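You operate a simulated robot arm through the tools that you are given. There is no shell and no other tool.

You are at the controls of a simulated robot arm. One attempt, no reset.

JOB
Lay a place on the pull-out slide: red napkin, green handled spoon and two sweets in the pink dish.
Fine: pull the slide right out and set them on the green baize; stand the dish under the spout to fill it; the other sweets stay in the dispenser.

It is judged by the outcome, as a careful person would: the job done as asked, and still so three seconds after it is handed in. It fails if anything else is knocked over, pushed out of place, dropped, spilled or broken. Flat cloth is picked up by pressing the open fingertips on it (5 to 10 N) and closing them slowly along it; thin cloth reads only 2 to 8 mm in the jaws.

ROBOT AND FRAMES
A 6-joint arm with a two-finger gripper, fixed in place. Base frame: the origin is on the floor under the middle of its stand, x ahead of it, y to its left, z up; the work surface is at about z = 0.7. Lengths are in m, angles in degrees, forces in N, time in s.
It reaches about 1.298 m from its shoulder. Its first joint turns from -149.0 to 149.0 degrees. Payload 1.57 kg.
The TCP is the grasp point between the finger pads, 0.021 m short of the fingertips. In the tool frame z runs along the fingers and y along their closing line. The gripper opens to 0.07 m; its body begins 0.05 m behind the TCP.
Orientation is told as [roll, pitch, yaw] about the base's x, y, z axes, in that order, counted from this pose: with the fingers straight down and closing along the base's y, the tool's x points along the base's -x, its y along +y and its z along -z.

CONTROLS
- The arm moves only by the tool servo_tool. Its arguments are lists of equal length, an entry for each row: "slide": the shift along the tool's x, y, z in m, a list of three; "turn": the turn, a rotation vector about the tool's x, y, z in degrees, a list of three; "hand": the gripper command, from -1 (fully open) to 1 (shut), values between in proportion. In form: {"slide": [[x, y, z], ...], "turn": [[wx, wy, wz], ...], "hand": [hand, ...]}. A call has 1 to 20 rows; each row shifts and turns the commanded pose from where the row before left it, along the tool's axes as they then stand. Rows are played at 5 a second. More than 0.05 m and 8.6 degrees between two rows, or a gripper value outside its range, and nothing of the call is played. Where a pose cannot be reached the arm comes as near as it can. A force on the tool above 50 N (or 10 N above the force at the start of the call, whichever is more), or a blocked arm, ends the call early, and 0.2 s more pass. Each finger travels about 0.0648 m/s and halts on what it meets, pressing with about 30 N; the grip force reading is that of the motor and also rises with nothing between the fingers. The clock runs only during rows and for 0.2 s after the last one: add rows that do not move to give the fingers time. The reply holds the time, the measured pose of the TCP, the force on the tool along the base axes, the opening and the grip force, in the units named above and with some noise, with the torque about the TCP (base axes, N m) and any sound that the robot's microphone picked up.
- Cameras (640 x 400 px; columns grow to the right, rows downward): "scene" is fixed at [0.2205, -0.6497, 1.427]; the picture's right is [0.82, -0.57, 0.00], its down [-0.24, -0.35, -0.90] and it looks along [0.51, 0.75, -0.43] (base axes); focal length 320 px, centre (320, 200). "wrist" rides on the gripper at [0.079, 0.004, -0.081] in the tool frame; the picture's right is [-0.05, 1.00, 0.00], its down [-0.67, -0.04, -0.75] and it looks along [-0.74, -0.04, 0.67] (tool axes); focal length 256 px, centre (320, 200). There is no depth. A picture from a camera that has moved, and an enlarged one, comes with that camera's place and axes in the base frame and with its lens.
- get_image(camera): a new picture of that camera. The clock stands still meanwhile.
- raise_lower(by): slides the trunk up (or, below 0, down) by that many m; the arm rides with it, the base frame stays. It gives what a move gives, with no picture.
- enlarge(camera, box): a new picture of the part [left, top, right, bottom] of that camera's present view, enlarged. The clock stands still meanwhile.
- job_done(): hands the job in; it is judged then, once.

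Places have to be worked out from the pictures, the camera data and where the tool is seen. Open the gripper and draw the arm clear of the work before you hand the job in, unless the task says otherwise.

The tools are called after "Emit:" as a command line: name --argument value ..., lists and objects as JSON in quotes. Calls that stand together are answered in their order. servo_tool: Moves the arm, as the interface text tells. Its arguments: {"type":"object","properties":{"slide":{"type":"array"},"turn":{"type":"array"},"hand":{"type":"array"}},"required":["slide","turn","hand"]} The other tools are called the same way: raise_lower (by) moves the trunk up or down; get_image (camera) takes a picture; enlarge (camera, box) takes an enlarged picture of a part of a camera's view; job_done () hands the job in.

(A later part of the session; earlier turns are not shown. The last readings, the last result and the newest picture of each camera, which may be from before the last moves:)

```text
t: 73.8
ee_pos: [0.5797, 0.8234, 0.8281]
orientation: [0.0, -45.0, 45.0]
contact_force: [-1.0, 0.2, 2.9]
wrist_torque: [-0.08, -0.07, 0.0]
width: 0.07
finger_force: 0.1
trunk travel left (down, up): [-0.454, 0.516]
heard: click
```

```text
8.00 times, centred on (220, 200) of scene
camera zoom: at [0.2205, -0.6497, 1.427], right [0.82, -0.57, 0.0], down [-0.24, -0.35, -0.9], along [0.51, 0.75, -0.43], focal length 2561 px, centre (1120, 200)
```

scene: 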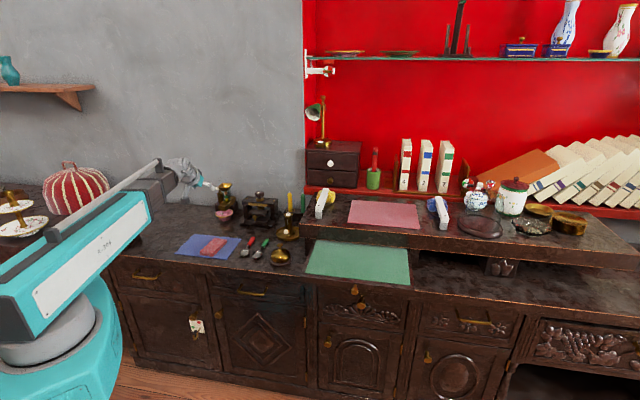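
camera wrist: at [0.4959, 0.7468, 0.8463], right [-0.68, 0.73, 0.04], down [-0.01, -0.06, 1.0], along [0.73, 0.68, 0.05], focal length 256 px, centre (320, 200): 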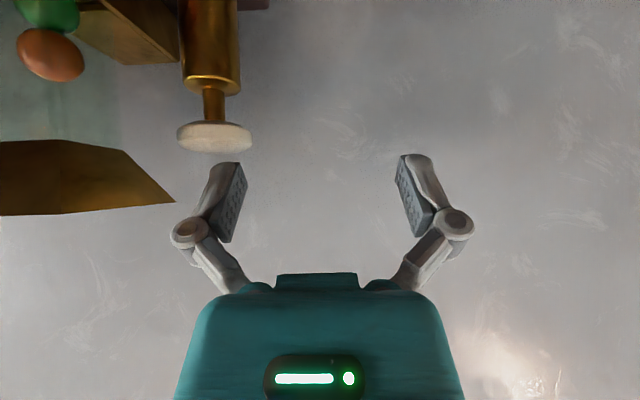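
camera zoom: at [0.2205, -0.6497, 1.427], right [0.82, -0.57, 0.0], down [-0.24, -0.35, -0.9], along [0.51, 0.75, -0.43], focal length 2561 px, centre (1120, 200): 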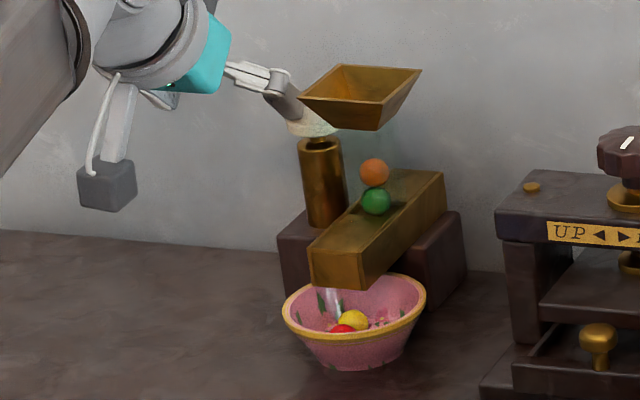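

Second click; red and yellow sweets are in the dish. Raise off the cap and retreat straight back toward the room.

Emit:
raise_lower --by 0.08

Emit:
servo_tool --slide '[[0.0265, 0, -0.0265], [0.0265, 0, -0.0265], [0.0265, 0, -0.0265], [0.0265, 0, -0.0265], [0.0265, 0, -0.0265], [0, 0, 0]]' --turn '[[0, 0, 0], [0, 0, 0], [0, 0, 0], [0, 0, 0], [0, 0, 0], [0, 0, 0]]' --hand '[-1, -1, -1, -1, -1, -1]'

Emit:
enlarge --camera "scene" --box '[190, 175, 250, 225]'

Emit:
get_image --camera "wrist"

```text
t: 75.0
ee_pos: [0.5799, 0.8252, 0.9087]
orientation: [0.0, -45.1, 45.1]
contact_force: [-0.4, -0.8, -0.2]
wrist_torque: [0.0, -0.02, 0.0]
width: 0.0702
finger_force: 0.2
trunk travel left (down, up): [-0.534, 0.436]
```

```text
t: 76.4
ee_pos: [0.4478, 0.692, 0.908]
orientation: [0.0, -44.9, 44.9]
contact_force: [0.3, 0.1, 0.1]
wrist_torque: [-0.04, -0.01, -0.01]
width: 0.0702
finger_force: 0.1
trunk travel left (down, up): [-0.534, 0.436]
```

```text
8.00 times, centred on (220, 200) of scene
camera zoom: at [0.2205, -0.6497, 1.427], right [0.82, -0.57, 0.0], down [-0.24, -0.35, -0.9], along [0.51, 0.75, -0.43], focal length 2561 px, centre (1120, 200)
```

zoom: 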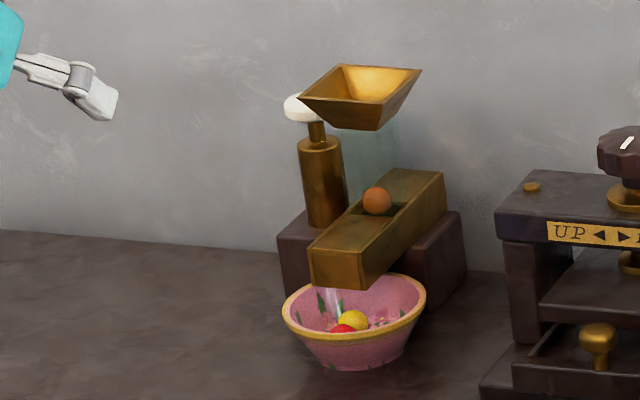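

```text
taken
camera wrist: at [0.3627, 0.6135, 0.9085], right [-0.68, 0.73, 0.04], down [-0.01, -0.06, 1.0], along [0.73, 0.68, 0.05], focal length 256 px, centre (320, 200)
```

wrist: 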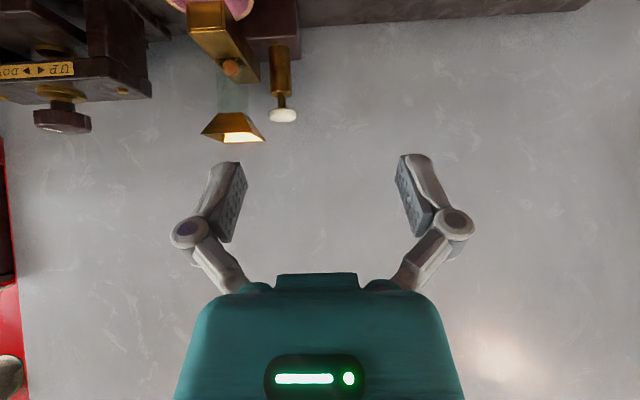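

Exactly two sweets (red, yellow) are in the dish; green and orange remain in the dispenser. Re-orient to the rim-pinch posture (yaw -45°, lean 28°) to fetch the dish.

Emit:
servo_tool --slide '[[0, 0, 0], [0, 0, 0], [0, 0, 0], [0, 0, 0], [0, 0, 0], [0, 0, 0], [0, 0, 0]]' --turn '[[0, 7.5, 0], [0, 7.5, 0], [0, 7.5, 0], [0, 7.5, 0], [0, 7.5, 0], [0, 7.5, 0], [0, 0, 0]]' --hand '[-1, -1, -1, -1, -1, -1, -1]'

Emit:
servo_tool --slide '[[0, 0, 0], [0, 0, 0], [0, 0, 0], [0, 0, 0], [0, 0, 0], [0, 0, 0], [0, 0, 0], [0, 0, 0], [0, 0, 0], [0, 0, 0], [0, 0, 0], [0, 0, 0], [0, 0, 0], [0, 0, 0], [0, 0, 0], [0, 0, 0], [0, 0, 0]]' --turn '[[0, 0, 7.5], [0, 0, 7.5], [0, 0, 7.5], [0, 0, 7.5], [0, 0, 7.5], [0, 0, 7.5], [0, 0, 7.5], [0, 0, 7.5], [0, 0, 7.5], [0, 0, 7.5], [0, 0, 7.5], [0, 0, 7.5], [-7, 0, 0], [-7, 0, 0], [-7, 0, 0], [-7, 0, 0], [0, 0, 0]]' --hand '[-1, -1, -1, -1, -1, -1, -1, -1, -1, -1, -1, -1, -0.5, 0, 0.486, 0.486, 0.486]'

```text
t: 78.0
ee_pos: [0.4475, 0.6903, 0.8523]
orientation: [0.0, 0.1, 45.0]
contact_force: [-0.6, -0.2, 0.5]
wrist_torque: [-0.02, -0.01, 0.03]
width: 0.0699
finger_force: 0.1
out of reach, approached as far as the arm can: row 1, 2, 3, 4, 5
trunk travel left (down, up): [-0.534, 0.436]
```

```text
t: 81.6
ee_pos: [0.4471, 0.6917, 0.875]
orientation: [28.0, 0.0, -45.0]
contact_force: [-0.2, 0.2, -0.3]
wrist_torque: [0.04, -0.02, 0.02]
width: 0.0181
finger_force: 0.1
out of reach, approached as far as the arm can: row 14, 15, 16
trunk travel left (down, up): [-0.534, 0.436]
```

Emit:
servo_tool --slide '[[-0.0328, 0, 0], [-0.0328, 0, 0], [-0.0328, 0, 0], [0, 0, 0]]' --turn '[[0, 0, 0], [0, 0, 0], [0, 0, 0], [0, 0, 0]]' --hand '[0.486, 0.486, 0.486, 0.486]'

Emit:
raise_lower --by -0.111

Emit:
get_image --camera "wrist"

```text
t: 82.6
ee_pos: [0.5189, 0.6218, 0.8745]
orientation: [27.9, 0.0, -45.0]
contact_force: [0.4, 0.2, -0.4]
wrist_torque: [0.03, -0.02, -0.04]
width: 0.0178
finger_force: 0.0
trunk travel left (down, up): [-0.534, 0.436]
```

```text
t: 84.0
ee_pos: [0.518, 0.6219, 0.7639]
orientation: [28.1, 0.0, -45.1]
contact_force: [-0.4, 0.6, 0.1]
wrist_torque: [0.01, -0.01, 0.0]
width: 0.0182
finger_force: 0.1
trunk travel left (down, up): [-0.423, 0.547]
```

```text
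taken
camera wrist: at [0.4361, 0.6537, 0.837], right [0.66, 0.59, 0.47], down [0.2, -0.74, 0.64], along [0.72, -0.33, -0.61], focal length 256 px, centre (320, 200)
```

wrist: 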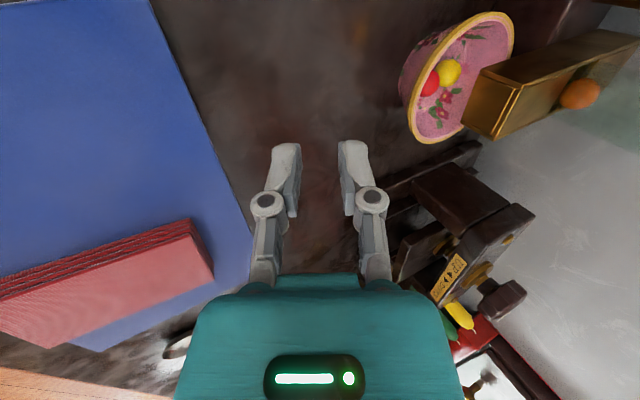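

Emit:
enlarge --camera "wrist" --box '[380, 0, 540, 150]'

```text
2.67 times, centred on (460, 75) of wrist
camera zoom: at [0.4361, 0.6537, 0.837], right [0.66, 0.59, 0.47], down [0.2, -0.74, 0.64], along [0.72, -0.33, -0.61], focal length 683 px, centre (-53, 533)
```

zoom: 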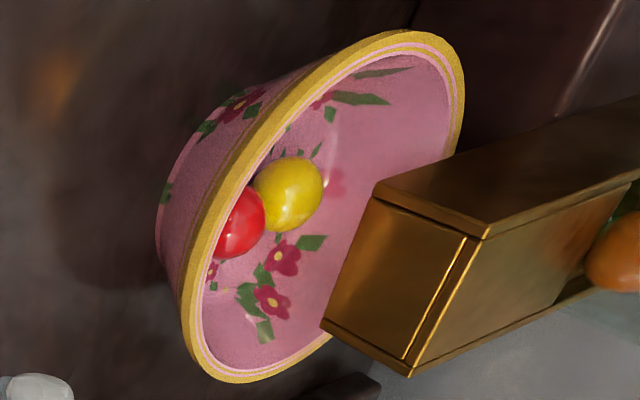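

The red sweet sits ~10 mm in front of the dish centre, clear of where the inner finger goes. Move forward to the entry point above the front rim.

Emit:
servo_tool --slide '[[0, 0.0202, 0.0107], [0, 0.0202, 0.0107], [0, 0.0202, 0.0107], [0, 0, 0]]' --turn '[[0, 0, 0], [0, 0, 0], [0, 0, 0], [0, 0, 0]]' --hand '[0.486, 0.486, 0.486, 0.486]'

Emit:
enlarge --camera "wrist" --box '[280, 30, 520, 210]'

```text
t: 85.0
ee_pos: [0.5651, 0.6706, 0.7646]
orientation: [28.0, 0.0, -44.9]
contact_force: [-0.8, 1.2, 0.4]
wrist_torque: [0.02, -0.05, -0.01]
width: 0.0179
finger_force: 0.1
trunk travel left (down, up): [-0.423, 0.547]
```

```text
2.22 times, centred on (400, 120) of wrist
camera zoom: at [0.4847, 0.7019, 0.8369], right [0.66, 0.59, 0.47], down [0.2, -0.74, 0.64], along [0.72, -0.33, -0.61], focal length 569 px, centre (142, 378)
```

zoom: 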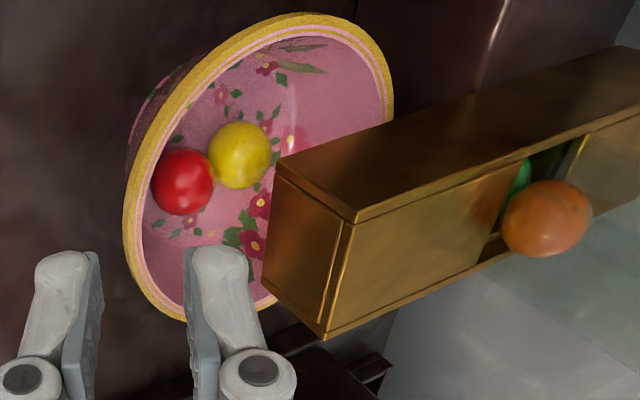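

View matches my exit pose. Retrace: down 14 mm, forward 6 mm, down 10 mm, forward 3.5 mm.

Emit:
raise_lower --by -0.014

Emit:
servo_tool --slide '[[0, 0.0053, 0.0028], [0, 0, 0]]' --turn '[[0, 0, 0], [0, 0, 0]]' --hand '[0.486, 0.486]'

Emit:
raise_lower --by -0.01

Emit:
servo_tool --slide '[[0, 0.003, 0.0016], [0, 0, 0]]' --turn '[[0, 0, 0], [0, 0, 0]]' --hand '[0.486, 0.486]'

Emit:
enlarge --camera "wrist" --box '[280, 30, 520, 210]'

```text
t: 85.6
ee_pos: [0.566, 0.67, 0.75]
orientation: [28.0, -0.1, -45.0]
contact_force: [0.9, -0.7, 0.3]
wrist_torque: [0.0, 0.0, -0.02]
width: 0.0179
finger_force: 0.0
trunk travel left (down, up): [-0.409, 0.561]
```

```text
t: 86.2
ee_pos: [0.57, 0.6755, 0.7516]
orientation: [28.1, 0.0, -45.0]
contact_force: [-0.1, 0.8, -0.2]
wrist_torque: [-0.01, 0.0, 0.02]
width: 0.018
finger_force: 0.0
trunk travel left (down, up): [-0.409, 0.561]
```

```text
t: 86.8
ee_pos: [0.5704, 0.6743, 0.7396]
orientation: [27.9, 0.1, -45.0]
contact_force: [0.0, 0.0, -0.4]
wrist_torque: [0.0, -0.02, -0.01]
width: 0.018
finger_force: 0.1
trunk travel left (down, up): [-0.399, 0.571]
```

```text
t: 87.4
ee_pos: [0.5721, 0.6768, 0.7394]
orientation: [28.0, 0.1, -44.9]
contact_force: [0.3, 0.2, 0.1]
wrist_torque: [-0.01, 0.01, 0.02]
width: 0.0182
finger_force: 0.1
trunk travel left (down, up): [-0.399, 0.571]
```

```text
2.22 times, centred on (400, 120) of wrist
camera zoom: at [0.4914, 0.7084, 0.813], right [0.66, 0.59, 0.47], down [0.2, -0.74, 0.64], along [0.72, -0.33, -0.61], focal length 569 px, centre (142, 378)
```

zoom: 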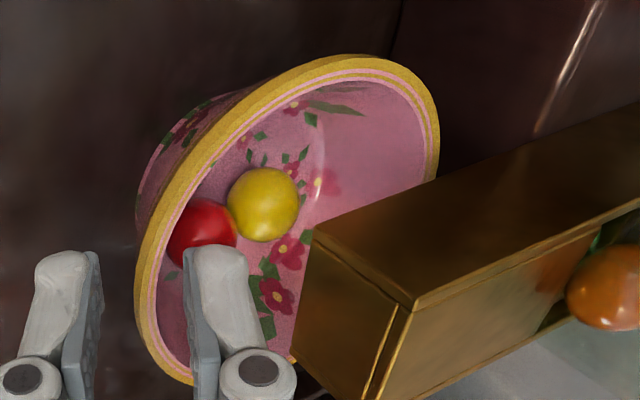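

Rim is midway between the pads, sweets clear of the finger. Close slowly.

Emit:
servo_tool --slide '[[0, 0, 0], [0, 0, 0], [0, 0, 0], [0, 0, 0], [0, 0, 0], [0, 0, 0]]' --turn '[[0, 0, 0], [0, 0, 0], [0, 0, 0], [0, 0, 0], [0, 0, 0], [0, 0, 0]]' --hand '[0.6, 0.7, 0.8, 0.9, 1, 1]'

Emit:
raise_lower --by 0.005

Emit:
enlarge --camera "wrist" --box '[280, 30, 520, 210]'

Emit:
enlarge --camera "scene" --box '[190, 175, 250, 225]'

```text
t: 88.8
ee_pos: [0.5732, 0.6768, 0.7395]
orientation: [28.0, 0.0, -45.0]
contact_force: [0.2, -0.5, -0.2]
wrist_torque: [-0.02, -0.03, -0.01]
width: 0.0066
finger_force: 30.5
trunk travel left (down, up): [-0.399, 0.571]
```

```text
t: 89.3
ee_pos: [0.5723, 0.6774, 0.7462]
orientation: [28.0, 0.0, -45.0]
contact_force: [1.0, 0.8, -0.4]
wrist_torque: [0.0, 0.01, -0.02]
width: 0.0064
finger_force: 30.2
trunk travel left (down, up): [-0.404, 0.566]
```

```text
2.22 times, centred on (400, 120) of wrist
camera zoom: at [0.4914, 0.7085, 0.8179], right [0.66, 0.59, 0.47], down [0.2, -0.74, 0.64], along [0.72, -0.33, -0.61], focal length 569 px, centre (142, 378)
```

zoom: 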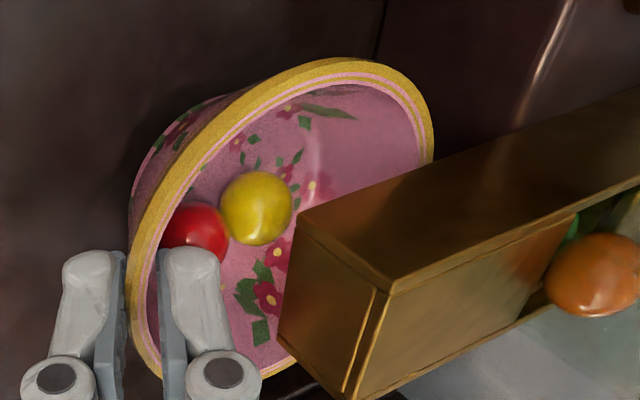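

```text
8.00 times, centred on (220, 200) of scene
camera zoom: at [0.2205, -0.6497, 1.427], right [0.82, -0.57, 0.0], down [-0.24, -0.35, -0.9], along [0.51, 0.75, -0.43], focal length 2561 px, centre (1120, 200)
```

zoom: 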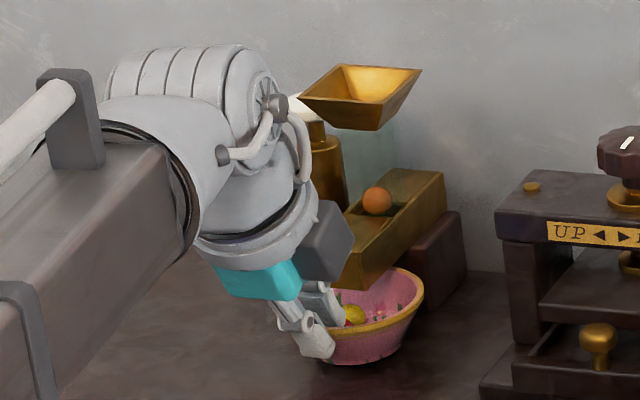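

Dish lifted 5 mm with both sweets inside. Draw it straight back out from under the spout, gently.

Emit:
servo_tool --slide '[[0, -0.0053, -0.0028], [0, -0.0106, -0.0056], [0, -0.0132, -0.007], [0, -0.0132, -0.007], [0, -0.0132, -0.007], [0, -0.0132, -0.007], [0, -0.0132, -0.007], [0, -0.0106, -0.0056], [0, -0.0053, -0.0028], [0, 0, 0]]' --turn '[[0, 0, 0], [0, 0, 0], [0, 0, 0], [0, 0, 0], [0, 0, 0], [0, 0, 0], [0, 0, 0], [0, 0, 0], [0, 0, 0], [0, 0, 0]]' --hand '[1, 1, 1, 1, 1, 1, 1, 1, 1, 1]'

Emit:
get_image --camera "wrist"

```text
t: 91.5
ee_pos: [0.494, 0.5988, 0.7443]
orientation: [28.0, 0.0, -45.0]
contact_force: [0.6, -0.8, -0.4]
wrist_torque: [-0.02, 0.02, -0.01]
width: 0.0065
finger_force: 29.5
trunk travel left (down, up): [-0.404, 0.566]
```

```text
taken
camera wrist: at [0.413, 0.6306, 0.8179], right [0.66, 0.59, 0.47], down [0.2, -0.74, 0.64], along [0.72, -0.33, -0.61], focal length 256 px, centre (320, 200)
```

wrist: 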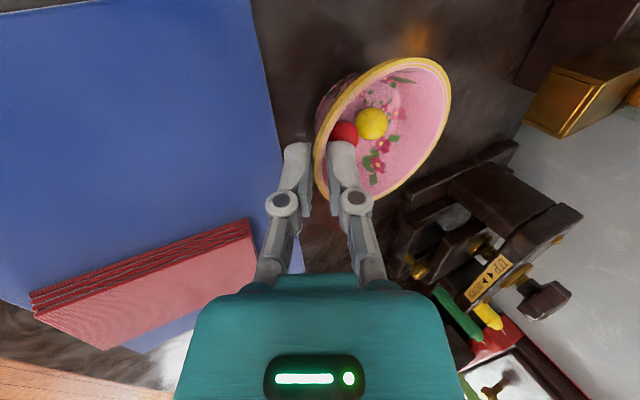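

Dish is out with both sweets. Raise the trunk 0.13 m, then come back toward the room before traversing to the slide.

Emit:
raise_lower --by 0.13

Emit:
servo_tool --slide '[[0, -0.0088, -0.0047], [0, -0.0177, -0.0094], [0, -0.0221, -0.0117], [0, -0.0221, -0.0117], [0, -0.0221, -0.0117], [0, -0.0221, -0.0117], [0, -0.0221, -0.0117], [0, -0.0221, -0.0117], [0, -0.0177, -0.0094], [0, -0.0088, -0.0047], [0, 0, 0]]' --turn '[[0, 0, 0], [0, 0, 0], [0, 0, 0], [0, 0, 0], [0, 0, 0], [0, 0, 0], [0, 0, 0], [0, 0, 0], [0, 0, 0], [0, 0, 0], [0, 0, 0]]' --hand '[1, 1, 1, 1, 1, 1, 1, 1, 1, 1, 1]'

Emit:
servo_tool --slide '[[-0.015, 0, 0], [-0.025, 0, 0], [-0.035, 0, 0], [-0.035, 0, 0], [-0.035, 0, 0], [-0.035, 0, 0], [-0.035, 0, 0], [-0.035, 0, 0], [-0.035, 0, 0], [-0.035, 0, 0], [-0.025, 0, 0], [-0.015, 0, 0], [0, 0, 0]]' --turn '[[0, 0, 0], [0, 0, 0], [0, 0, 0], [0, 0, 0], [0, 0, 0], [0, 0, 0], [0, 0, 0], [0, 0, 0], [0, 0, 0], [0, 0, 0], [0, 0, 0], [0, 0, 0], [0, 0, 0]]' --hand '[1, 1, 1, 1, 1, 1, 1, 1, 1, 1, 1, 1, 1]'

Emit:
get_image --camera "wrist"

Emit:
get_image --camera "scene"

```text
t: 93.1
ee_pos: [0.4951, 0.5989, 0.8752]
orientation: [28.1, 0.0, -45.0]
contact_force: [0.6, 0.0, 0.2]
wrist_torque: [0.0, 0.03, 0.06]
width: 0.0064
finger_force: 29.6
trunk travel left (down, up): [-0.534, 0.436]
```

```text
t: 95.5
ee_pos: [0.365, 0.4785, 0.8742]
orientation: [27.9, -0.1, -45.0]
contact_force: [-0.3, 0.4, -0.7]
wrist_torque: [-0.05, 0.01, 0.01]
width: 0.0063
finger_force: 30.0
out of reach, approached as far as the arm can: row 8, 9, 10
trunk travel left (down, up): [-0.534, 0.436]
```

```text
t: 98.3
ee_pos: [0.6273, 0.2322, 0.8761]
orientation: [28.0, 0.0, -44.9]
contact_force: [-0.3, 0.7, -0.3]
wrist_torque: [0.0, 0.04, -0.02]
width: 0.0067
finger_force: 30.0
out of reach, approached as far as the arm can: row 1, 2, 3
trunk travel left (down, up): [-0.534, 0.436]
```

```text
taken
camera wrist: at [0.5458, 0.2648, 0.948], right [0.66, 0.59, 0.47], down [0.2, -0.74, 0.64], along [0.72, -0.33, -0.61], focal length 256 px, centre (320, 200)
```

wrist: 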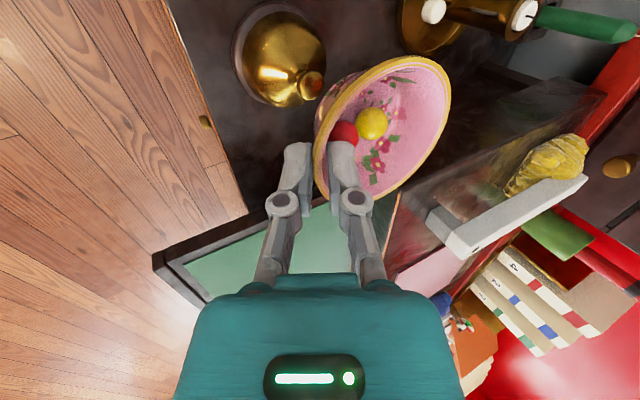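

```text
taken
```

scene: 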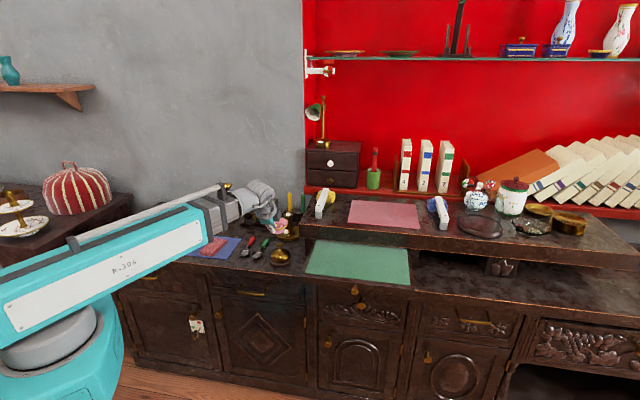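

The boom's minimum reach clipped the retreat a little; TCP is at d≈0.608, s≈0.279. Before reaching the shelf's end, come back 0.058 m, then continue right to s≈0.66 above the baize.

Emit:
servo_tool --slide '[[0, -0.0088, -0.0047], [0, -0.0177, -0.0094], [0, -0.0159, -0.0084], [0, -0.0088, -0.0047], [-0.015, 0, 0], [-0.025, 0, 0], [-0.035, 0, 0], [-0.035, 0, 0], [-0.035, 0, 0], [-0.035, 0, 0], [-0.035, 0, 0], [-0.035, 0, 0], [-0.035, 0, 0], [-0.035, 0, 0], [-0.025, 0, 0], [-0.02, 0, 0], [-0.015, 0, 0], [0, 0, 0]]' --turn '[[0, 0, 0], [0, 0, 0], [0, 0, 0], [0, 0, 0], [0, 0, 0], [0, 0, 0], [0, 0, 0], [0, 0, 0], [0, 0, 0], [0, 0, 0], [0, 0, 0], [0, 0, 0], [0, 0, 0], [0, 0, 0], [0, 0, 0], [0, 0, 0], [0, 0, 0], [0, 0, 0]]' --hand '[1, 1, 1, 1, 1, 1, 1, 1, 1, 1, 1, 1, 1, 1, 1, 1, 1, 1]'

Emit:
get_image --camera "wrist"

Emit:
enlarge --camera "scene" --box '[260, 180, 440, 292]'

```text
t: 102.1
ee_pos: [0.8541, -0.0754, 0.8757]
orientation: [28.0, 0.0, -45.0]
contact_force: [0.8, 0.2, -1.7]
wrist_torque: [-0.04, -0.01, -0.04]
width: 0.0062
finger_force: 29.6
trunk travel left (down, up): [-0.534, 0.436]
```

```text
taken
camera wrist: at [0.7737, -0.0446, 0.9479], right [0.66, 0.59, 0.47], down [0.2, -0.74, 0.64], along [0.72, -0.33, -0.61], focal length 256 px, centre (320, 200)
```

wrist: 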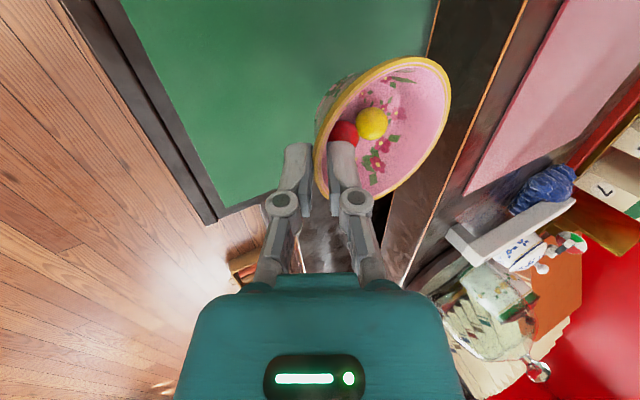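

```text
3.56 times, centred on (350, 236) of scene
camera zoom: at [0.2205, -0.6497, 1.427], right [0.82, -0.57, 0.0], down [-0.24, -0.35, -0.9], along [0.51, 0.75, -0.43], focal length 1138 px, centre (213, 72)
```

zoom: 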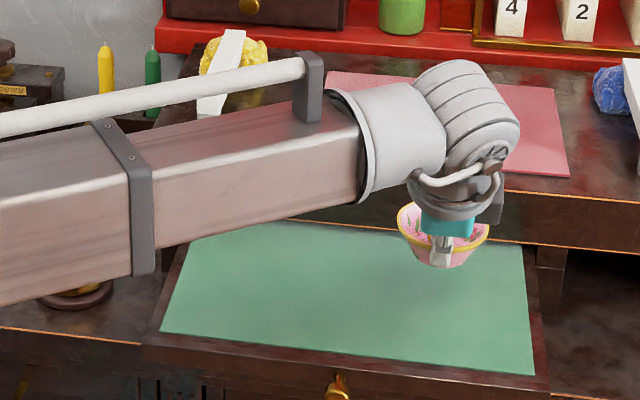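

TCP at s≈0.657, d≈0.551, so the dish centre is over the baize at about s 0.657, d 0.592, well inside its edges (right edge s≈0.738, front d≈0.50). Lower in stages until it touches.

Emit:
raise_lower --by -0.045

Emit:
raise_lower --by -0.006

Emit:
enlarge --camera "scene" --box '[340, 210, 420, 260]'

```text
t: 103.0
ee_pos: [0.8539, -0.0751, 0.8294]
orientation: [28.1, 0.0, -44.9]
contact_force: [-0.5, 0.1, -0.6]
wrist_torque: [-0.02, 0.0, -0.02]
width: 0.0065
finger_force: 30.3
trunk travel left (down, up): [-0.489, 0.481]
```

```text
t: 103.5
ee_pos: [0.8548, -0.0762, 0.8235]
orientation: [28.0, 0.0, -45.1]
contact_force: [-0.3, 0.7, 0.2]
wrist_torque: [-0.02, 0.01, -0.02]
width: 0.0064
finger_force: 30.0
trunk travel left (down, up): [-0.483, 0.487]
```

```text
8.00 times, centred on (380, 235) of scene
camera zoom: at [0.2205, -0.6497, 1.427], right [0.82, -0.57, 0.0], down [-0.24, -0.35, -0.9], along [0.51, 0.75, -0.43], focal length 2561 px, centre (-160, -80)
```

zoom: 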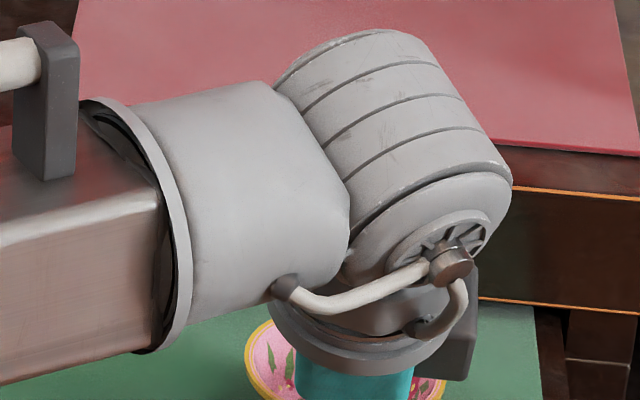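

Emit:
raise_lower --by -0.002

Emit:
raise_lower --by -0.002

```text
t: 104.0
ee_pos: [0.854, -0.0758, 0.8218]
orientation: [27.9, 0.0, -45.1]
contact_force: [-0.2, 0.3, 0.3]
wrist_torque: [-0.02, 0.03, 0.0]
width: 0.0064
finger_force: 30.4
trunk travel left (down, up): [-0.481, 0.489]
```

```text
t: 104.6
ee_pos: [0.8547, -0.0771, 0.8192]
orientation: [28.0, 0.0, -45.1]
contact_force: [-0.2, 0.0, -0.7]
wrist_torque: [-0.03, 0.0, 0.02]
width: 0.0062
finger_force: 29.9
trunk travel left (down, up): [-0.479, 0.491]
```

Emit:
raise_lower --by -0.002

Emit:
raise_lower --by -0.002

Emit:
get_image --camera "wrist"

```text
t: 105.1
ee_pos: [0.854, -0.0754, 0.82]
orientation: [28.1, 0.0, -44.9]
contact_force: [1.0, -3.2, 13.0]
wrist_torque: [0.07, -0.19, -0.03]
width: 0.0064
finger_force: 29.9
trunk travel left (down, up): [-0.477, 0.493]
```

```text
t: 105.6
ee_pos: [0.854, -0.0761, 0.8179]
orientation: [28.1, -0.1, -45.1]
contact_force: [3.7, -5.9, 24.3]
wrist_torque: [0.15, -0.44, -0.11]
width: 0.0066
finger_force: 30.5
trunk travel left (down, up): [-0.475, 0.495]
```

```text
taken
camera wrist: at [0.7725, -0.0447, 0.8906], right [0.66, 0.59, 0.47], down [0.2, -0.74, 0.64], along [0.72, -0.33, -0.61], focal length 256 px, centre (320, 200)
```

wrist: 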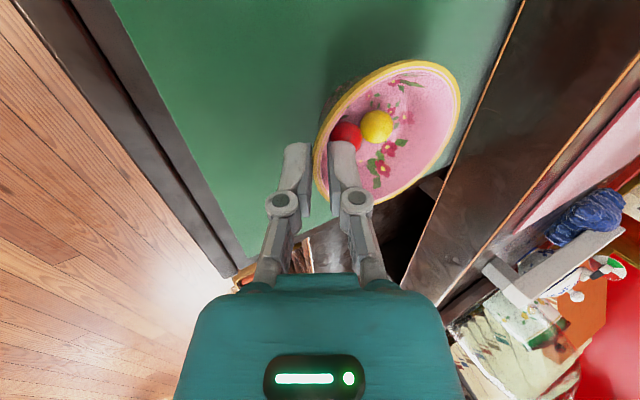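

Dish is standing on the baize (24 N). Ease up 3 mm, release to 18 mm, and back out with the same alternating pattern.

Emit:
raise_lower --by 0.003

Emit:
servo_tool --slide '[[0, 0, 0], [0, 0, 0], [0, 0, 0], [0, -0.0035, -0.0019], [0, 0, 0]]' --turn '[[0, 0, 0], [0, 0, 0], [0, 0, 0], [0, 0, 0], [0, 0, 0]]' --hand '[0.7, 0.486, 0.486, 0.486, 0.486]'

Emit:
enlarge --camera "wrist" --box '[240, 40, 480, 220]'

```text
t: 106.1
ee_pos: [0.8539, -0.075, 0.8198]
orientation: [28.0, 0.0, -44.9]
contact_force: [0.3, 0.9, 0.8]
wrist_torque: [0.08, -0.01, 0.0]
width: 0.0064
finger_force: 29.4
trunk travel left (down, up): [-0.478, 0.492]
```

```text
t: 107.3
ee_pos: [0.8516, -0.0784, 0.8192]
orientation: [28.0, 0.1, -45.0]
contact_force: [-0.1, 0.3, -0.5]
wrist_torque: [-0.02, 0.02, 0.0]
width: 0.018
finger_force: 0.0
trunk travel left (down, up): [-0.478, 0.492]
```

```text
2.22 times, centred on (360, 130) of wrist
camera zoom: at [0.7708, -0.0475, 0.892], right [0.66, 0.59, 0.47], down [0.2, -0.74, 0.64], along [0.72, -0.33, -0.61], focal length 569 px, centre (231, 356)
```

zoom: 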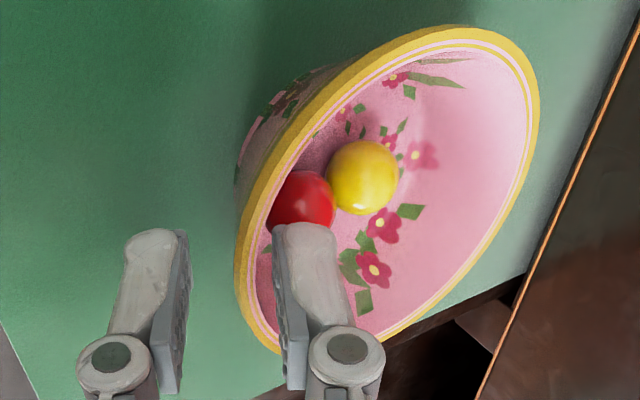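

Dish stands level with both sweets. Complete the retreat: up 10, back 6, up 16 mm, then up well clear.

Emit:
raise_lower --by 0.01

Emit:
servo_tool --slide '[[0, -0.0053, -0.0028], [0, 0, 0]]' --turn '[[0, 0, 0], [0, 0, 0]]' --hand '[0.486, 0.486]'

Emit:
raise_lower --by 0.016

Emit:
servo_tool --slide '[[0, -0.0177, -0.0094], [0, -0.0177, -0.0094], [0, -0.0177, -0.0094], [0, 0, 0]]' --turn '[[0, 0, 0], [0, 0, 0], [0, 0, 0], [0, 0, 0]]' --hand '[0.486, 0.486, 0.486, 0.486]'

Emit:
raise_lower --by 0.08

Emit:
get_image --camera "wrist"

```text
t: 107.9
ee_pos: [0.8522, -0.0791, 0.8289]
orientation: [28.0, 0.0, -45.0]
contact_force: [-0.3, 1.5, -1.3]
wrist_torque: [-0.01, -0.01, -0.04]
width: 0.0182
finger_force: 0.0
trunk travel left (down, up): [-0.488, 0.482]
```

```text
t: 108.5
ee_pos: [0.8471, -0.0826, 0.8294]
orientation: [28.0, 0.0, -45.0]
contact_force: [0.6, -0.1, 0.7]
wrist_torque: [-0.02, 0.02, -0.02]
width: 0.0181
finger_force: 0.2
trunk travel left (down, up): [-0.488, 0.482]
```

```text
t: 109.1
ee_pos: [0.8478, -0.0825, 0.8452]
orientation: [28.1, 0.1, -45.0]
contact_force: [0.8, 0.1, -0.4]
wrist_torque: [-0.01, 0.03, 0.0]
width: 0.018
finger_force: 0.1
trunk travel left (down, up): [-0.504, 0.466]
```

```text
t: 110.1
ee_pos: [0.8047, -0.1261, 0.8447]
orientation: [28.0, 0.0, -45.0]
contact_force: [0.3, -0.4, 1.0]
wrist_torque: [-0.02, -0.01, 0.0]
width: 0.0179
finger_force: 0.0
trunk travel left (down, up): [-0.504, 0.466]
```

```text
t: 111.3
ee_pos: [0.8035, -0.1257, 0.9249]
orientation: [28.0, 0.0, -45.0]
contact_force: [0.2, -0.3, 0.5]
wrist_torque: [-0.01, -0.04, 0.01]
width: 0.0179
finger_force: 0.0
trunk travel left (down, up): [-0.584, 0.386]
```

```text
taken
camera wrist: at [0.7236, -0.0942, 0.9979], right [0.66, 0.59, 0.47], down [0.2, -0.74, 0.64], along [0.72, -0.33, -0.61], focal length 256 px, centre (320, 200)
```

wrist: 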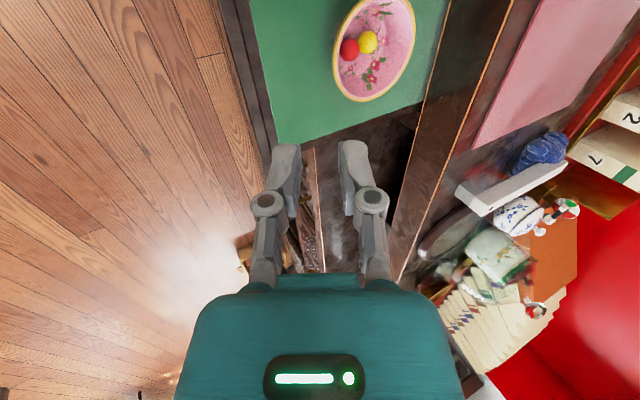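

Dish done. Next the green-handled spoon: straighten the tool, yaw to ~34° (perpendicular to the spoon's axis), and move above the spoons to look.

Emit:
servo_tool --slide '[[0, 0, 0], [0, 0, 0], [0, 0, 0], [0, 0, 0], [0, 0, 0], [0, 0, 0], [0, 0, 0], [0, 0, 0], [0, 0, 0], [0, 0, 0], [0, 0, 0], [0, 0, 0], [0, 0, 0], [0, 0, 0], [0, 0, 0]]' --turn '[[7, 0, 0], [7, 0, 0], [7, 0, 0], [7, 0, 0], [0, 0, -7.9], [0, 0, -7.9], [0, 0, -7.9], [0, 0, -7.9], [0, 0, -7.9], [0, 0, -7.9], [0, 0, -7.9], [0, 0, -7.9], [0, 0, -7.9], [0, 0, -7.9], [0, 0, 0]]' --hand '[0.4, 0.2, 0, 0, 0, 0, 0, 0, 0, 0, 0, 0, 0, 0, 0]'

Emit:
servo_tool --slide '[[-0.0046, 0.0432, 0], [-0.0046, 0.0432, 0], [-0.0046, 0.0432, 0], [-0.0046, 0.0432, 0], [-0.0046, 0.0432, 0], [-0.0046, 0.0432, 0], [-0.0046, 0.0432, 0], [-0.0046, 0.0432, 0], [-0.0046, 0.0432, 0], [-0.0046, 0.0432, 0], [-0.0046, 0.0432, 0], [0, 0, 0]]' --turn '[[0, 0, 0], [0, 0, 0], [0, 0, 0], [0, 0, 0], [0, 0, 0], [0, 0, 0], [0, 0, 0], [0, 0, 0], [0, 0, 0], [0, 0, 0], [0, 0, 0], [0, 0, 0]]' --hand '[0, 0, 0, 0, 0, 0, 0, 0, 0, 0, 0, 0]'

Emit:
get_image --camera "wrist"

Emit:
get_image --camera "scene"

```text
t: 114.5
ee_pos: [0.8044, -0.1259, 0.9033]
orientation: [0.1, 0.1, 34.1]
contact_force: [-0.2, 0.2, -0.4]
wrist_torque: [-0.01, 0.02, 0.02]
width: 0.0348
finger_force: 0.0
out of reach, approached as far as the arm can: row 1, 2, 3
trunk travel left (down, up): [-0.584, 0.386]
```

```text
t: 117.1
ee_pos: [0.5803, 0.2976, 0.9036]
orientation: [0.0, -0.1, 33.9]
contact_force: [-0.2, 0.9, -0.8]
wrist_torque: [-0.01, 0.02, 0.01]
width: 0.0348
finger_force: 0.1
trunk travel left (down, up): [-0.584, 0.386]
```

```text
taken
camera wrist: at [0.5115, 0.256, 0.9838], right [-0.51, 0.86, 0.0], down [0.57, 0.34, 0.74], along [0.64, 0.38, -0.67], focal length 256 px, centre (320, 200)
```

wrist: 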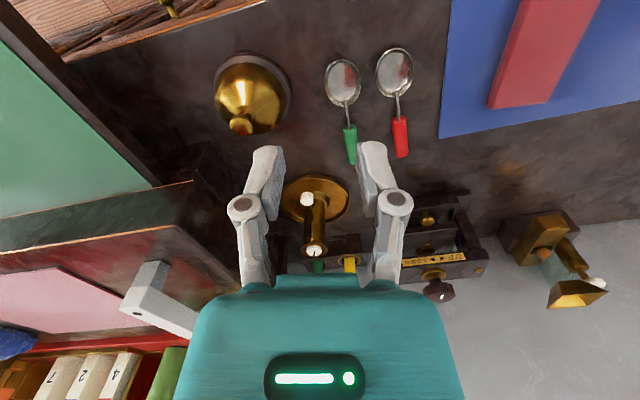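

```text
taken
```

scene: 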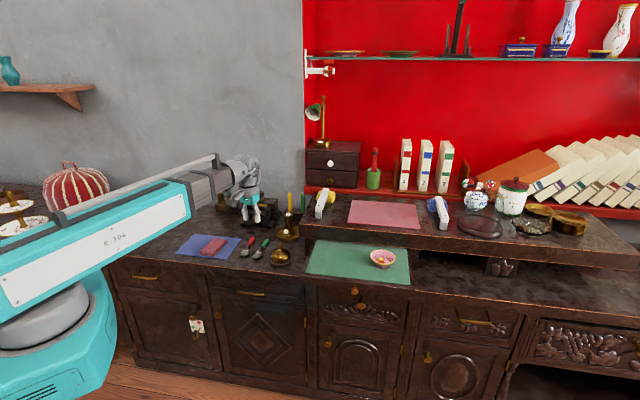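

Emit:
enlarge --camera "wrist" --box '[300, 30, 440, 180]'

```text
2.67 times, centred on (370, 105) of wrist
camera zoom: at [0.5115, 0.256, 0.9838], right [-0.51, 0.86, 0.0], down [0.57, 0.34, 0.74], along [0.64, 0.38, -0.67], focal length 683 px, centre (187, 453)
```

zoom: 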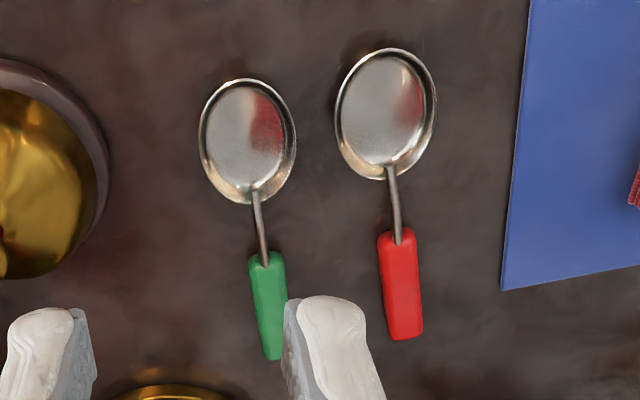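

The green spoon: handle from ≈(0.639,0.372) to (0.684,0.411), azimuth ≈41°, overall 0.135 m; red handle 6 cm away. I'll yaw to 41°, move over the handle near its neck and lower part way to check.

Emit:
servo_tool --slide '[[0, 0, 0], [-0.0377, 0.0059, 0], [-0.0377, 0.0059, 0], [-0.0377, 0.0059, 0], [0, 0, 0]]' --turn '[[0, 0, -7.1], [0, 0, 0], [0, 0, 0], [0, 0, 0], [0, 0, 0]]' --hand '[0, 0, 0, 0, 0]'

Emit:
raise_lower --by -0.12

Emit:
get_image --camera "wrist"

Emit:
enlarge --camera "scene" --box '[210, 180, 320, 270]'

```text
t: 118.3
ee_pos: [0.6547, 0.384, 0.903]
orientation: [0.0, 0.0, 41.2]
contact_force: [0.6, 0.1, -0.5]
wrist_torque: [0.0, -0.03, 0.0]
width: 0.0352
finger_force: 0.1
trunk travel left (down, up): [-0.584, 0.386]
```

```text
t: 119.8
ee_pos: [0.6546, 0.3833, 0.7846]
orientation: [0.0, 0.1, 41.1]
contact_force: [0.2, 0.4, 0.0]
wrist_torque: [-0.02, -0.01, 0.01]
width: 0.0349
finger_force: 0.1
trunk travel left (down, up): [-0.464, 0.506]
```

```text
taken
camera wrist: at [0.5914, 0.3349, 0.8638], right [-0.62, 0.79, 0.0], down [0.53, 0.41, 0.74], along [0.59, 0.46, -0.67], focal length 256 px, centre (320, 200)
```

wrist: 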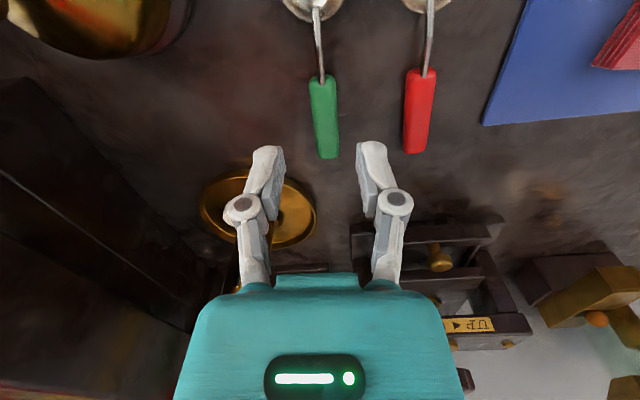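

```text
4.44 times, centred on (265, 225) of scene
camera zoom: at [0.2205, -0.6497, 1.427], right [0.82, -0.57, 0.0], down [-0.24, -0.35, -0.9], along [0.51, 0.75, -0.43], focal length 1423 px, centre (564, 89)
```

zoom: 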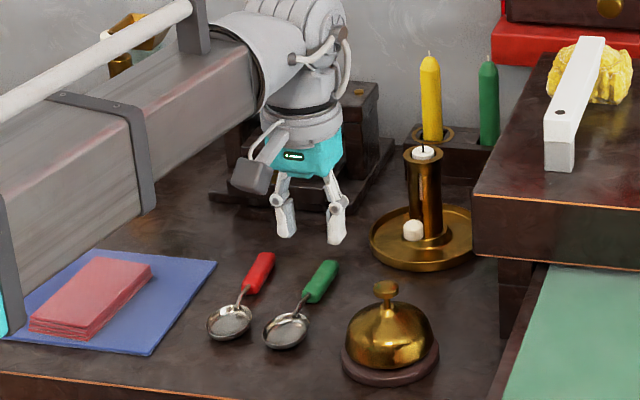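

Handle lies 3 mm to tool +y and ~2° rotated; correct that and lower to the handle.

Emit:
servo_tool --slide '[[0, 0.0033, 0], [0, 0, 0]]' --turn '[[0, 0, -2.2], [0, 0, 0]]' --hand '[0, 0]'

Emit:
raise_lower --by -0.05

Emit:
get_image --camera "wrist"

```text
t: 120.4
ee_pos: [0.6517, 0.3864, 0.782]
orientation: [0.0, 0.1, 43.3]
contact_force: [0.0, -0.1, 0.4]
wrist_torque: [0.01, 0.0, 0.01]
width: 0.0347
finger_force: 0.2
trunk travel left (down, up): [-0.464, 0.506]
```

```text
t: 121.3
ee_pos: [0.6528, 0.3874, 0.7323]
orientation: [-0.1, 0.0, 43.3]
contact_force: [0.8, 0.8, -0.2]
wrist_torque: [0.02, -0.02, 0.02]
width: 0.0349
finger_force: 0.0
trunk travel left (down, up): [-0.414, 0.556]
```

```text
taken
camera wrist: at [0.591, 0.3351, 0.8138], right [-0.65, 0.76, 0.0], down [0.51, 0.43, 0.74], along [0.57, 0.48, -0.67], focal length 256 px, centre (320, 200)
```

wrist: 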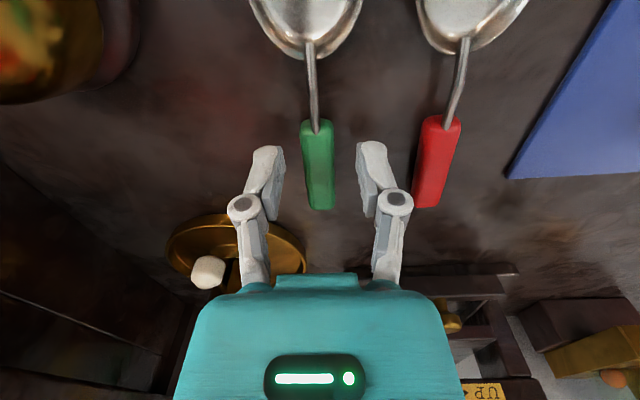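

Handle is centred between the fingers, red spoon clear. Lower 6.5 mm more and close.

Emit:
raise_lower --by -0.0065

Emit:
servo_tool --slide '[[0, 0, 0], [0, 0, 0], [0, 0, 0], [0, 0, 0], [0, 0, 0], [0, 0, 0]]' --turn '[[0, 0, 0], [0, 0, 0], [0, 0, 0], [0, 0, 0], [0, 0, 0], [0, 0, 0]]' --hand '[0.2, 0.4, 0.6, 0.8, 1, 1]'

Emit:
raise_lower --by 0.02

Emit:
get_image --camera "wrist"

Emit:
enlarge --camera "scene" --box '[210, 200, 320, 270]'

```text
t: 121.9
ee_pos: [0.6523, 0.3868, 0.7275]
orientation: [0.0, -0.1, 43.3]
contact_force: [-0.3, -0.1, 0.0]
wrist_torque: [0.0, 0.0, -0.02]
width: 0.0351
finger_force: 0.0
trunk travel left (down, up): [-0.408, 0.562]
```

```text
t: 123.3
ee_pos: [0.652, 0.3867, 0.7266]
orientation: [0.0, -0.1, 43.3]
contact_force: [-0.1, -0.9, 0.7]
wrist_torque: [-0.01, 0.02, -0.01]
width: 0.0159
finger_force: 30.3
trunk travel left (down, up): [-0.408, 0.562]
```

```text
t: 123.9
ee_pos: [0.6528, 0.3869, 0.746]
orientation: [0.0, 0.1, 43.3]
contact_force: [0.2, 0.9, -0.9]
wrist_torque: [-0.01, -0.01, 0.0]
width: 0.016
finger_force: 29.9
trunk travel left (down, up): [-0.428, 0.542]
```

```text
taken
camera wrist: at [0.5911, 0.3352, 0.8273], right [-0.65, 0.76, 0.0], down [0.51, 0.43, 0.74], along [0.57, 0.48, -0.67], focal length 256 px, centre (320, 200)
```

wrist: 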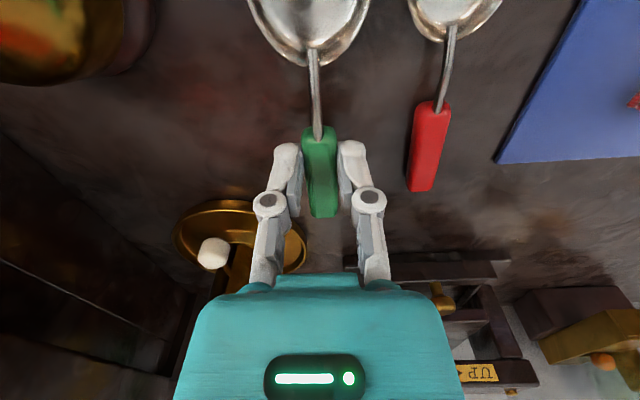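

```text
5.71 times, centred on (265, 235) of scene
camera zoom: at [0.2205, -0.6497, 1.427], right [0.82, -0.57, 0.0], down [-0.24, -0.35, -0.9], along [0.51, 0.75, -0.43], focal length 1829 px, centre (634, 0)
```

zoom: 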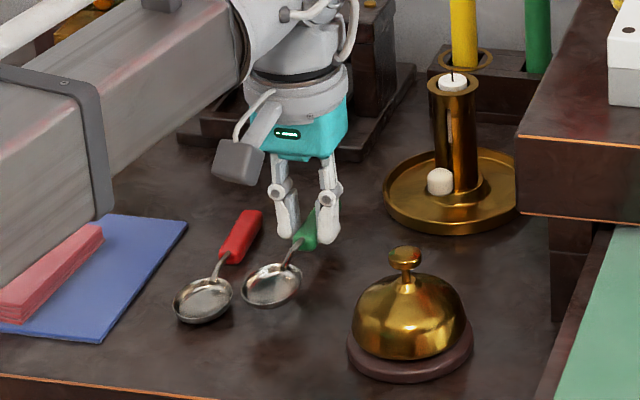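

Spoon held at 16 mm and lifted, red spoon undisturbed. Raise, bring back toward the room, and traverse to the baize between the dish and the napkin spot (s≈0.565).

Emit:
raise_lower --by 0.155

Emit:
servo_tool --slide '[[0, 0, 0], [0.0388, 0, 0], [0.0388, 0, 0], [0.0388, 0, 0], [0.0388, 0, 0], [0, -0.0377, 0], [0, -0.0377, 0], [0, -0.0377, 0], [0, -0.0377, 0], [0, -0.0377, 0], [0, -0.0377, 0], [0, -0.0377, 0], [0, -0.0377, 0], [0, -0.0377, 0], [0, -0.0377, 0], [0, 0, 0]]' --turn '[[0, 0, -1.7], [0, 0, 0], [0, 0, 0], [0, 0, 0], [0, 0, 0], [0, 0, 0], [0, 0, 0], [0, 0, 0], [0, 0, 0], [0, 0, 0], [0, 0, 0], [0, 0, 0], [0, 0, 0], [0, 0, 0], [0, 0, 0], [0, 0, 0]]' --hand '[1, 1, 1, 1, 1, 1, 1, 1, 1, 1, 1, 1, 1, 1, 1, 1]'

Emit:
get_image --camera "wrist"

Emit:
enlarge --camera "scene" --box '[270, 170, 430, 300]'

```text
t: 125.7
ee_pos: [0.653, 0.3873, 0.9014]
orientation: [0.0, 0.0, 43.2]
contact_force: [0.0, 0.0, 0.4]
wrist_torque: [0.0, 0.0, 0.0]
width: 0.0161
finger_force: 30.0
trunk travel left (down, up): [-0.583, 0.387]
```

```text
t: 129.1
ee_pos: [0.8101, 0.0103, 0.902]
orientation: [0.0, 0.0, 45.1]
contact_force: [-0.3, 0.6, -1.0]
wrist_torque: [0.03, -0.04, -0.03]
width: 0.0158
finger_force: 30.3
trunk travel left (down, up): [-0.583, 0.387]
```

```text
taken
camera wrist: at [0.7502, -0.0434, 0.9821], right [-0.67, 0.74, 0.0], down [0.5, 0.45, 0.74], along [0.55, 0.5, -0.67], focal length 256 px, centre (320, 200)
```

wrist: 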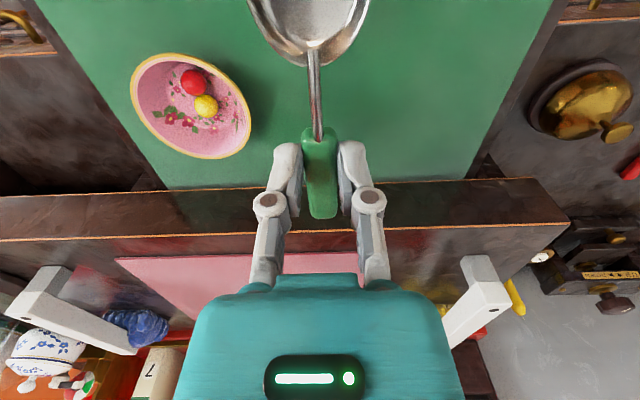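

```text
3.08 times, centred on (350, 235) of scene
camera zoom: at [0.2205, -0.6497, 1.427], right [0.82, -0.57, 0.0], down [-0.24, -0.35, -0.9], along [0.51, 0.75, -0.43], focal length 985 px, centre (228, 92)
```

zoom: 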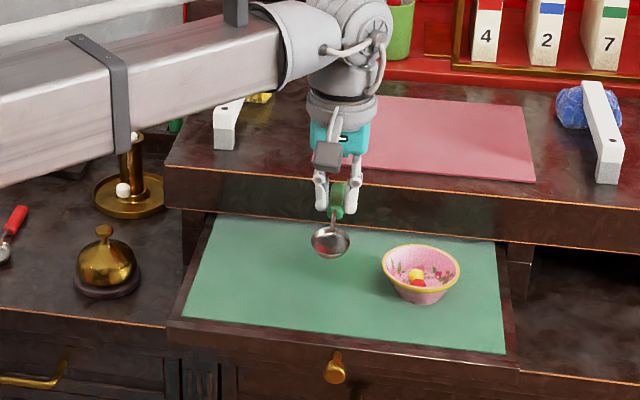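

TCP at s≈0.5655, d≈0.580. Move 28 mm further in, then lower toward the baize in stages.

Emit:
servo_tool --slide '[[-0.014, 0, 0], [-0.014, 0, 0], [0, 0, 0]]' --turn '[[0, 0, 0], [0, 0, 0], [0, 0, 0]]' --hand '[1, 1, 1]'

Emit:
raise_lower --by -0.08

Emit:
get_image --camera "wrist"

Emit:
enlarge --camera "scene" --box '[290, 200, 430, 300]'

```text
t: 129.9
ee_pos: [0.8302, 0.0298, 0.9019]
orientation: [0.0, -0.1, 44.9]
contact_force: [0.6, 0.4, -0.5]
wrist_torque: [-0.03, 0.0, 0.0]
width: 0.0161
finger_force: 30.3
trunk travel left (down, up): [-0.583, 0.387]
```

```text
t: 131.1
ee_pos: [0.8286, 0.0296, 0.822]
orientation: [0.0, 0.0, 45.0]
contact_force: [0.0, 0.5, 0.2]
wrist_torque: [0.01, -0.02, -0.01]
width: 0.0159
finger_force: 30.1
trunk travel left (down, up): [-0.503, 0.467]
```

```text
taken
camera wrist: at [0.7695, -0.0236, 0.9022], right [-0.67, 0.74, 0.0], down [0.5, 0.45, 0.74], along [0.55, 0.5, -0.67], focal length 256 px, centre (320, 200)
```

wrist: 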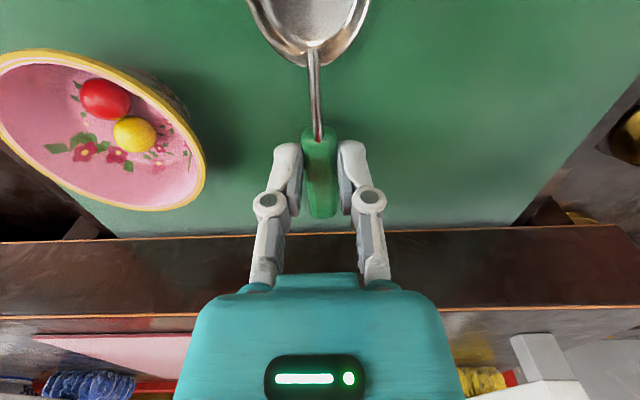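

```text
4.00 times, centred on (360, 250) of scene
camera zoom: at [0.2205, -0.6497, 1.427], right [0.82, -0.57, 0.0], down [-0.24, -0.35, -0.9], along [0.51, 0.75, -0.43], focal length 1280 px, centre (160, 0)
```

zoom: 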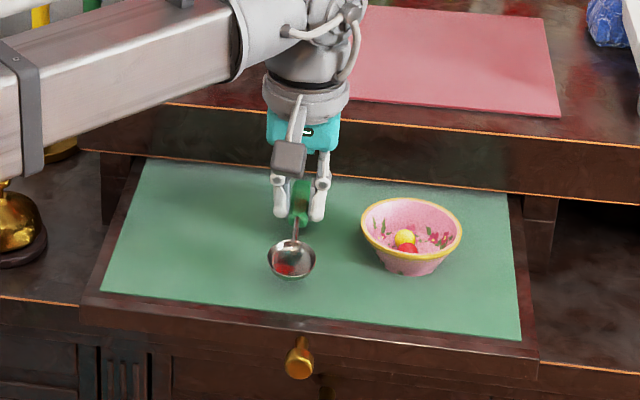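

Emit:
raise_lower --by -0.01

Emit:
raise_lower --by -0.003

Emit:
raise_lower --by -0.002

```text
t: 131.7
ee_pos: [0.8287, 0.0296, 0.8114]
orientation: [0.0, 0.0, 45.0]
contact_force: [-0.3, -0.5, 0.5]
wrist_torque: [-0.05, 0.01, 0.03]
width: 0.0159
finger_force: 29.8
trunk travel left (down, up): [-0.493, 0.477]
```

```text
t: 132.2
ee_pos: [0.8292, 0.0298, 0.8072]
orientation: [0.0, 0.0, 45.0]
contact_force: [0.1, 0.5, -0.1]
wrist_torque: [-0.01, -0.04, -0.01]
width: 0.0158
finger_force: 29.9
trunk travel left (down, up): [-0.49, 0.48]
```

```text
t: 132.7
ee_pos: [0.8297, 0.0309, 0.8064]
orientation: [0.0, 0.0, 45.1]
contact_force: [1.3, -0.1, -0.2]
wrist_torque: [0.01, 0.0, 0.01]
width: 0.016
finger_force: 29.5
trunk travel left (down, up): [-0.488, 0.482]
```

Emit:
raise_lower --by -0.0015

Emit:
raise_lower --by -0.0015

```text
t: 133.2
ee_pos: [0.8281, 0.0299, 0.806]
orientation: [-0.1, 0.1, 45.0]
contact_force: [2.9, -2.1, 13.5]
wrist_torque: [-0.3, 0.25, 0.02]
width: 0.0158
finger_force: 29.8
trunk travel left (down, up): [-0.486, 0.484]
```

```text
t: 133.7
ee_pos: [0.8277, 0.029, 0.8059]
orientation: [-0.1, -0.1, 45.0]
contact_force: [4.6, -3.8, 24.0]
wrist_torque: [-0.04, -0.12, 0.06]
width: 0.0161
finger_force: 30.6
trunk travel left (down, up): [-0.485, 0.485]
```

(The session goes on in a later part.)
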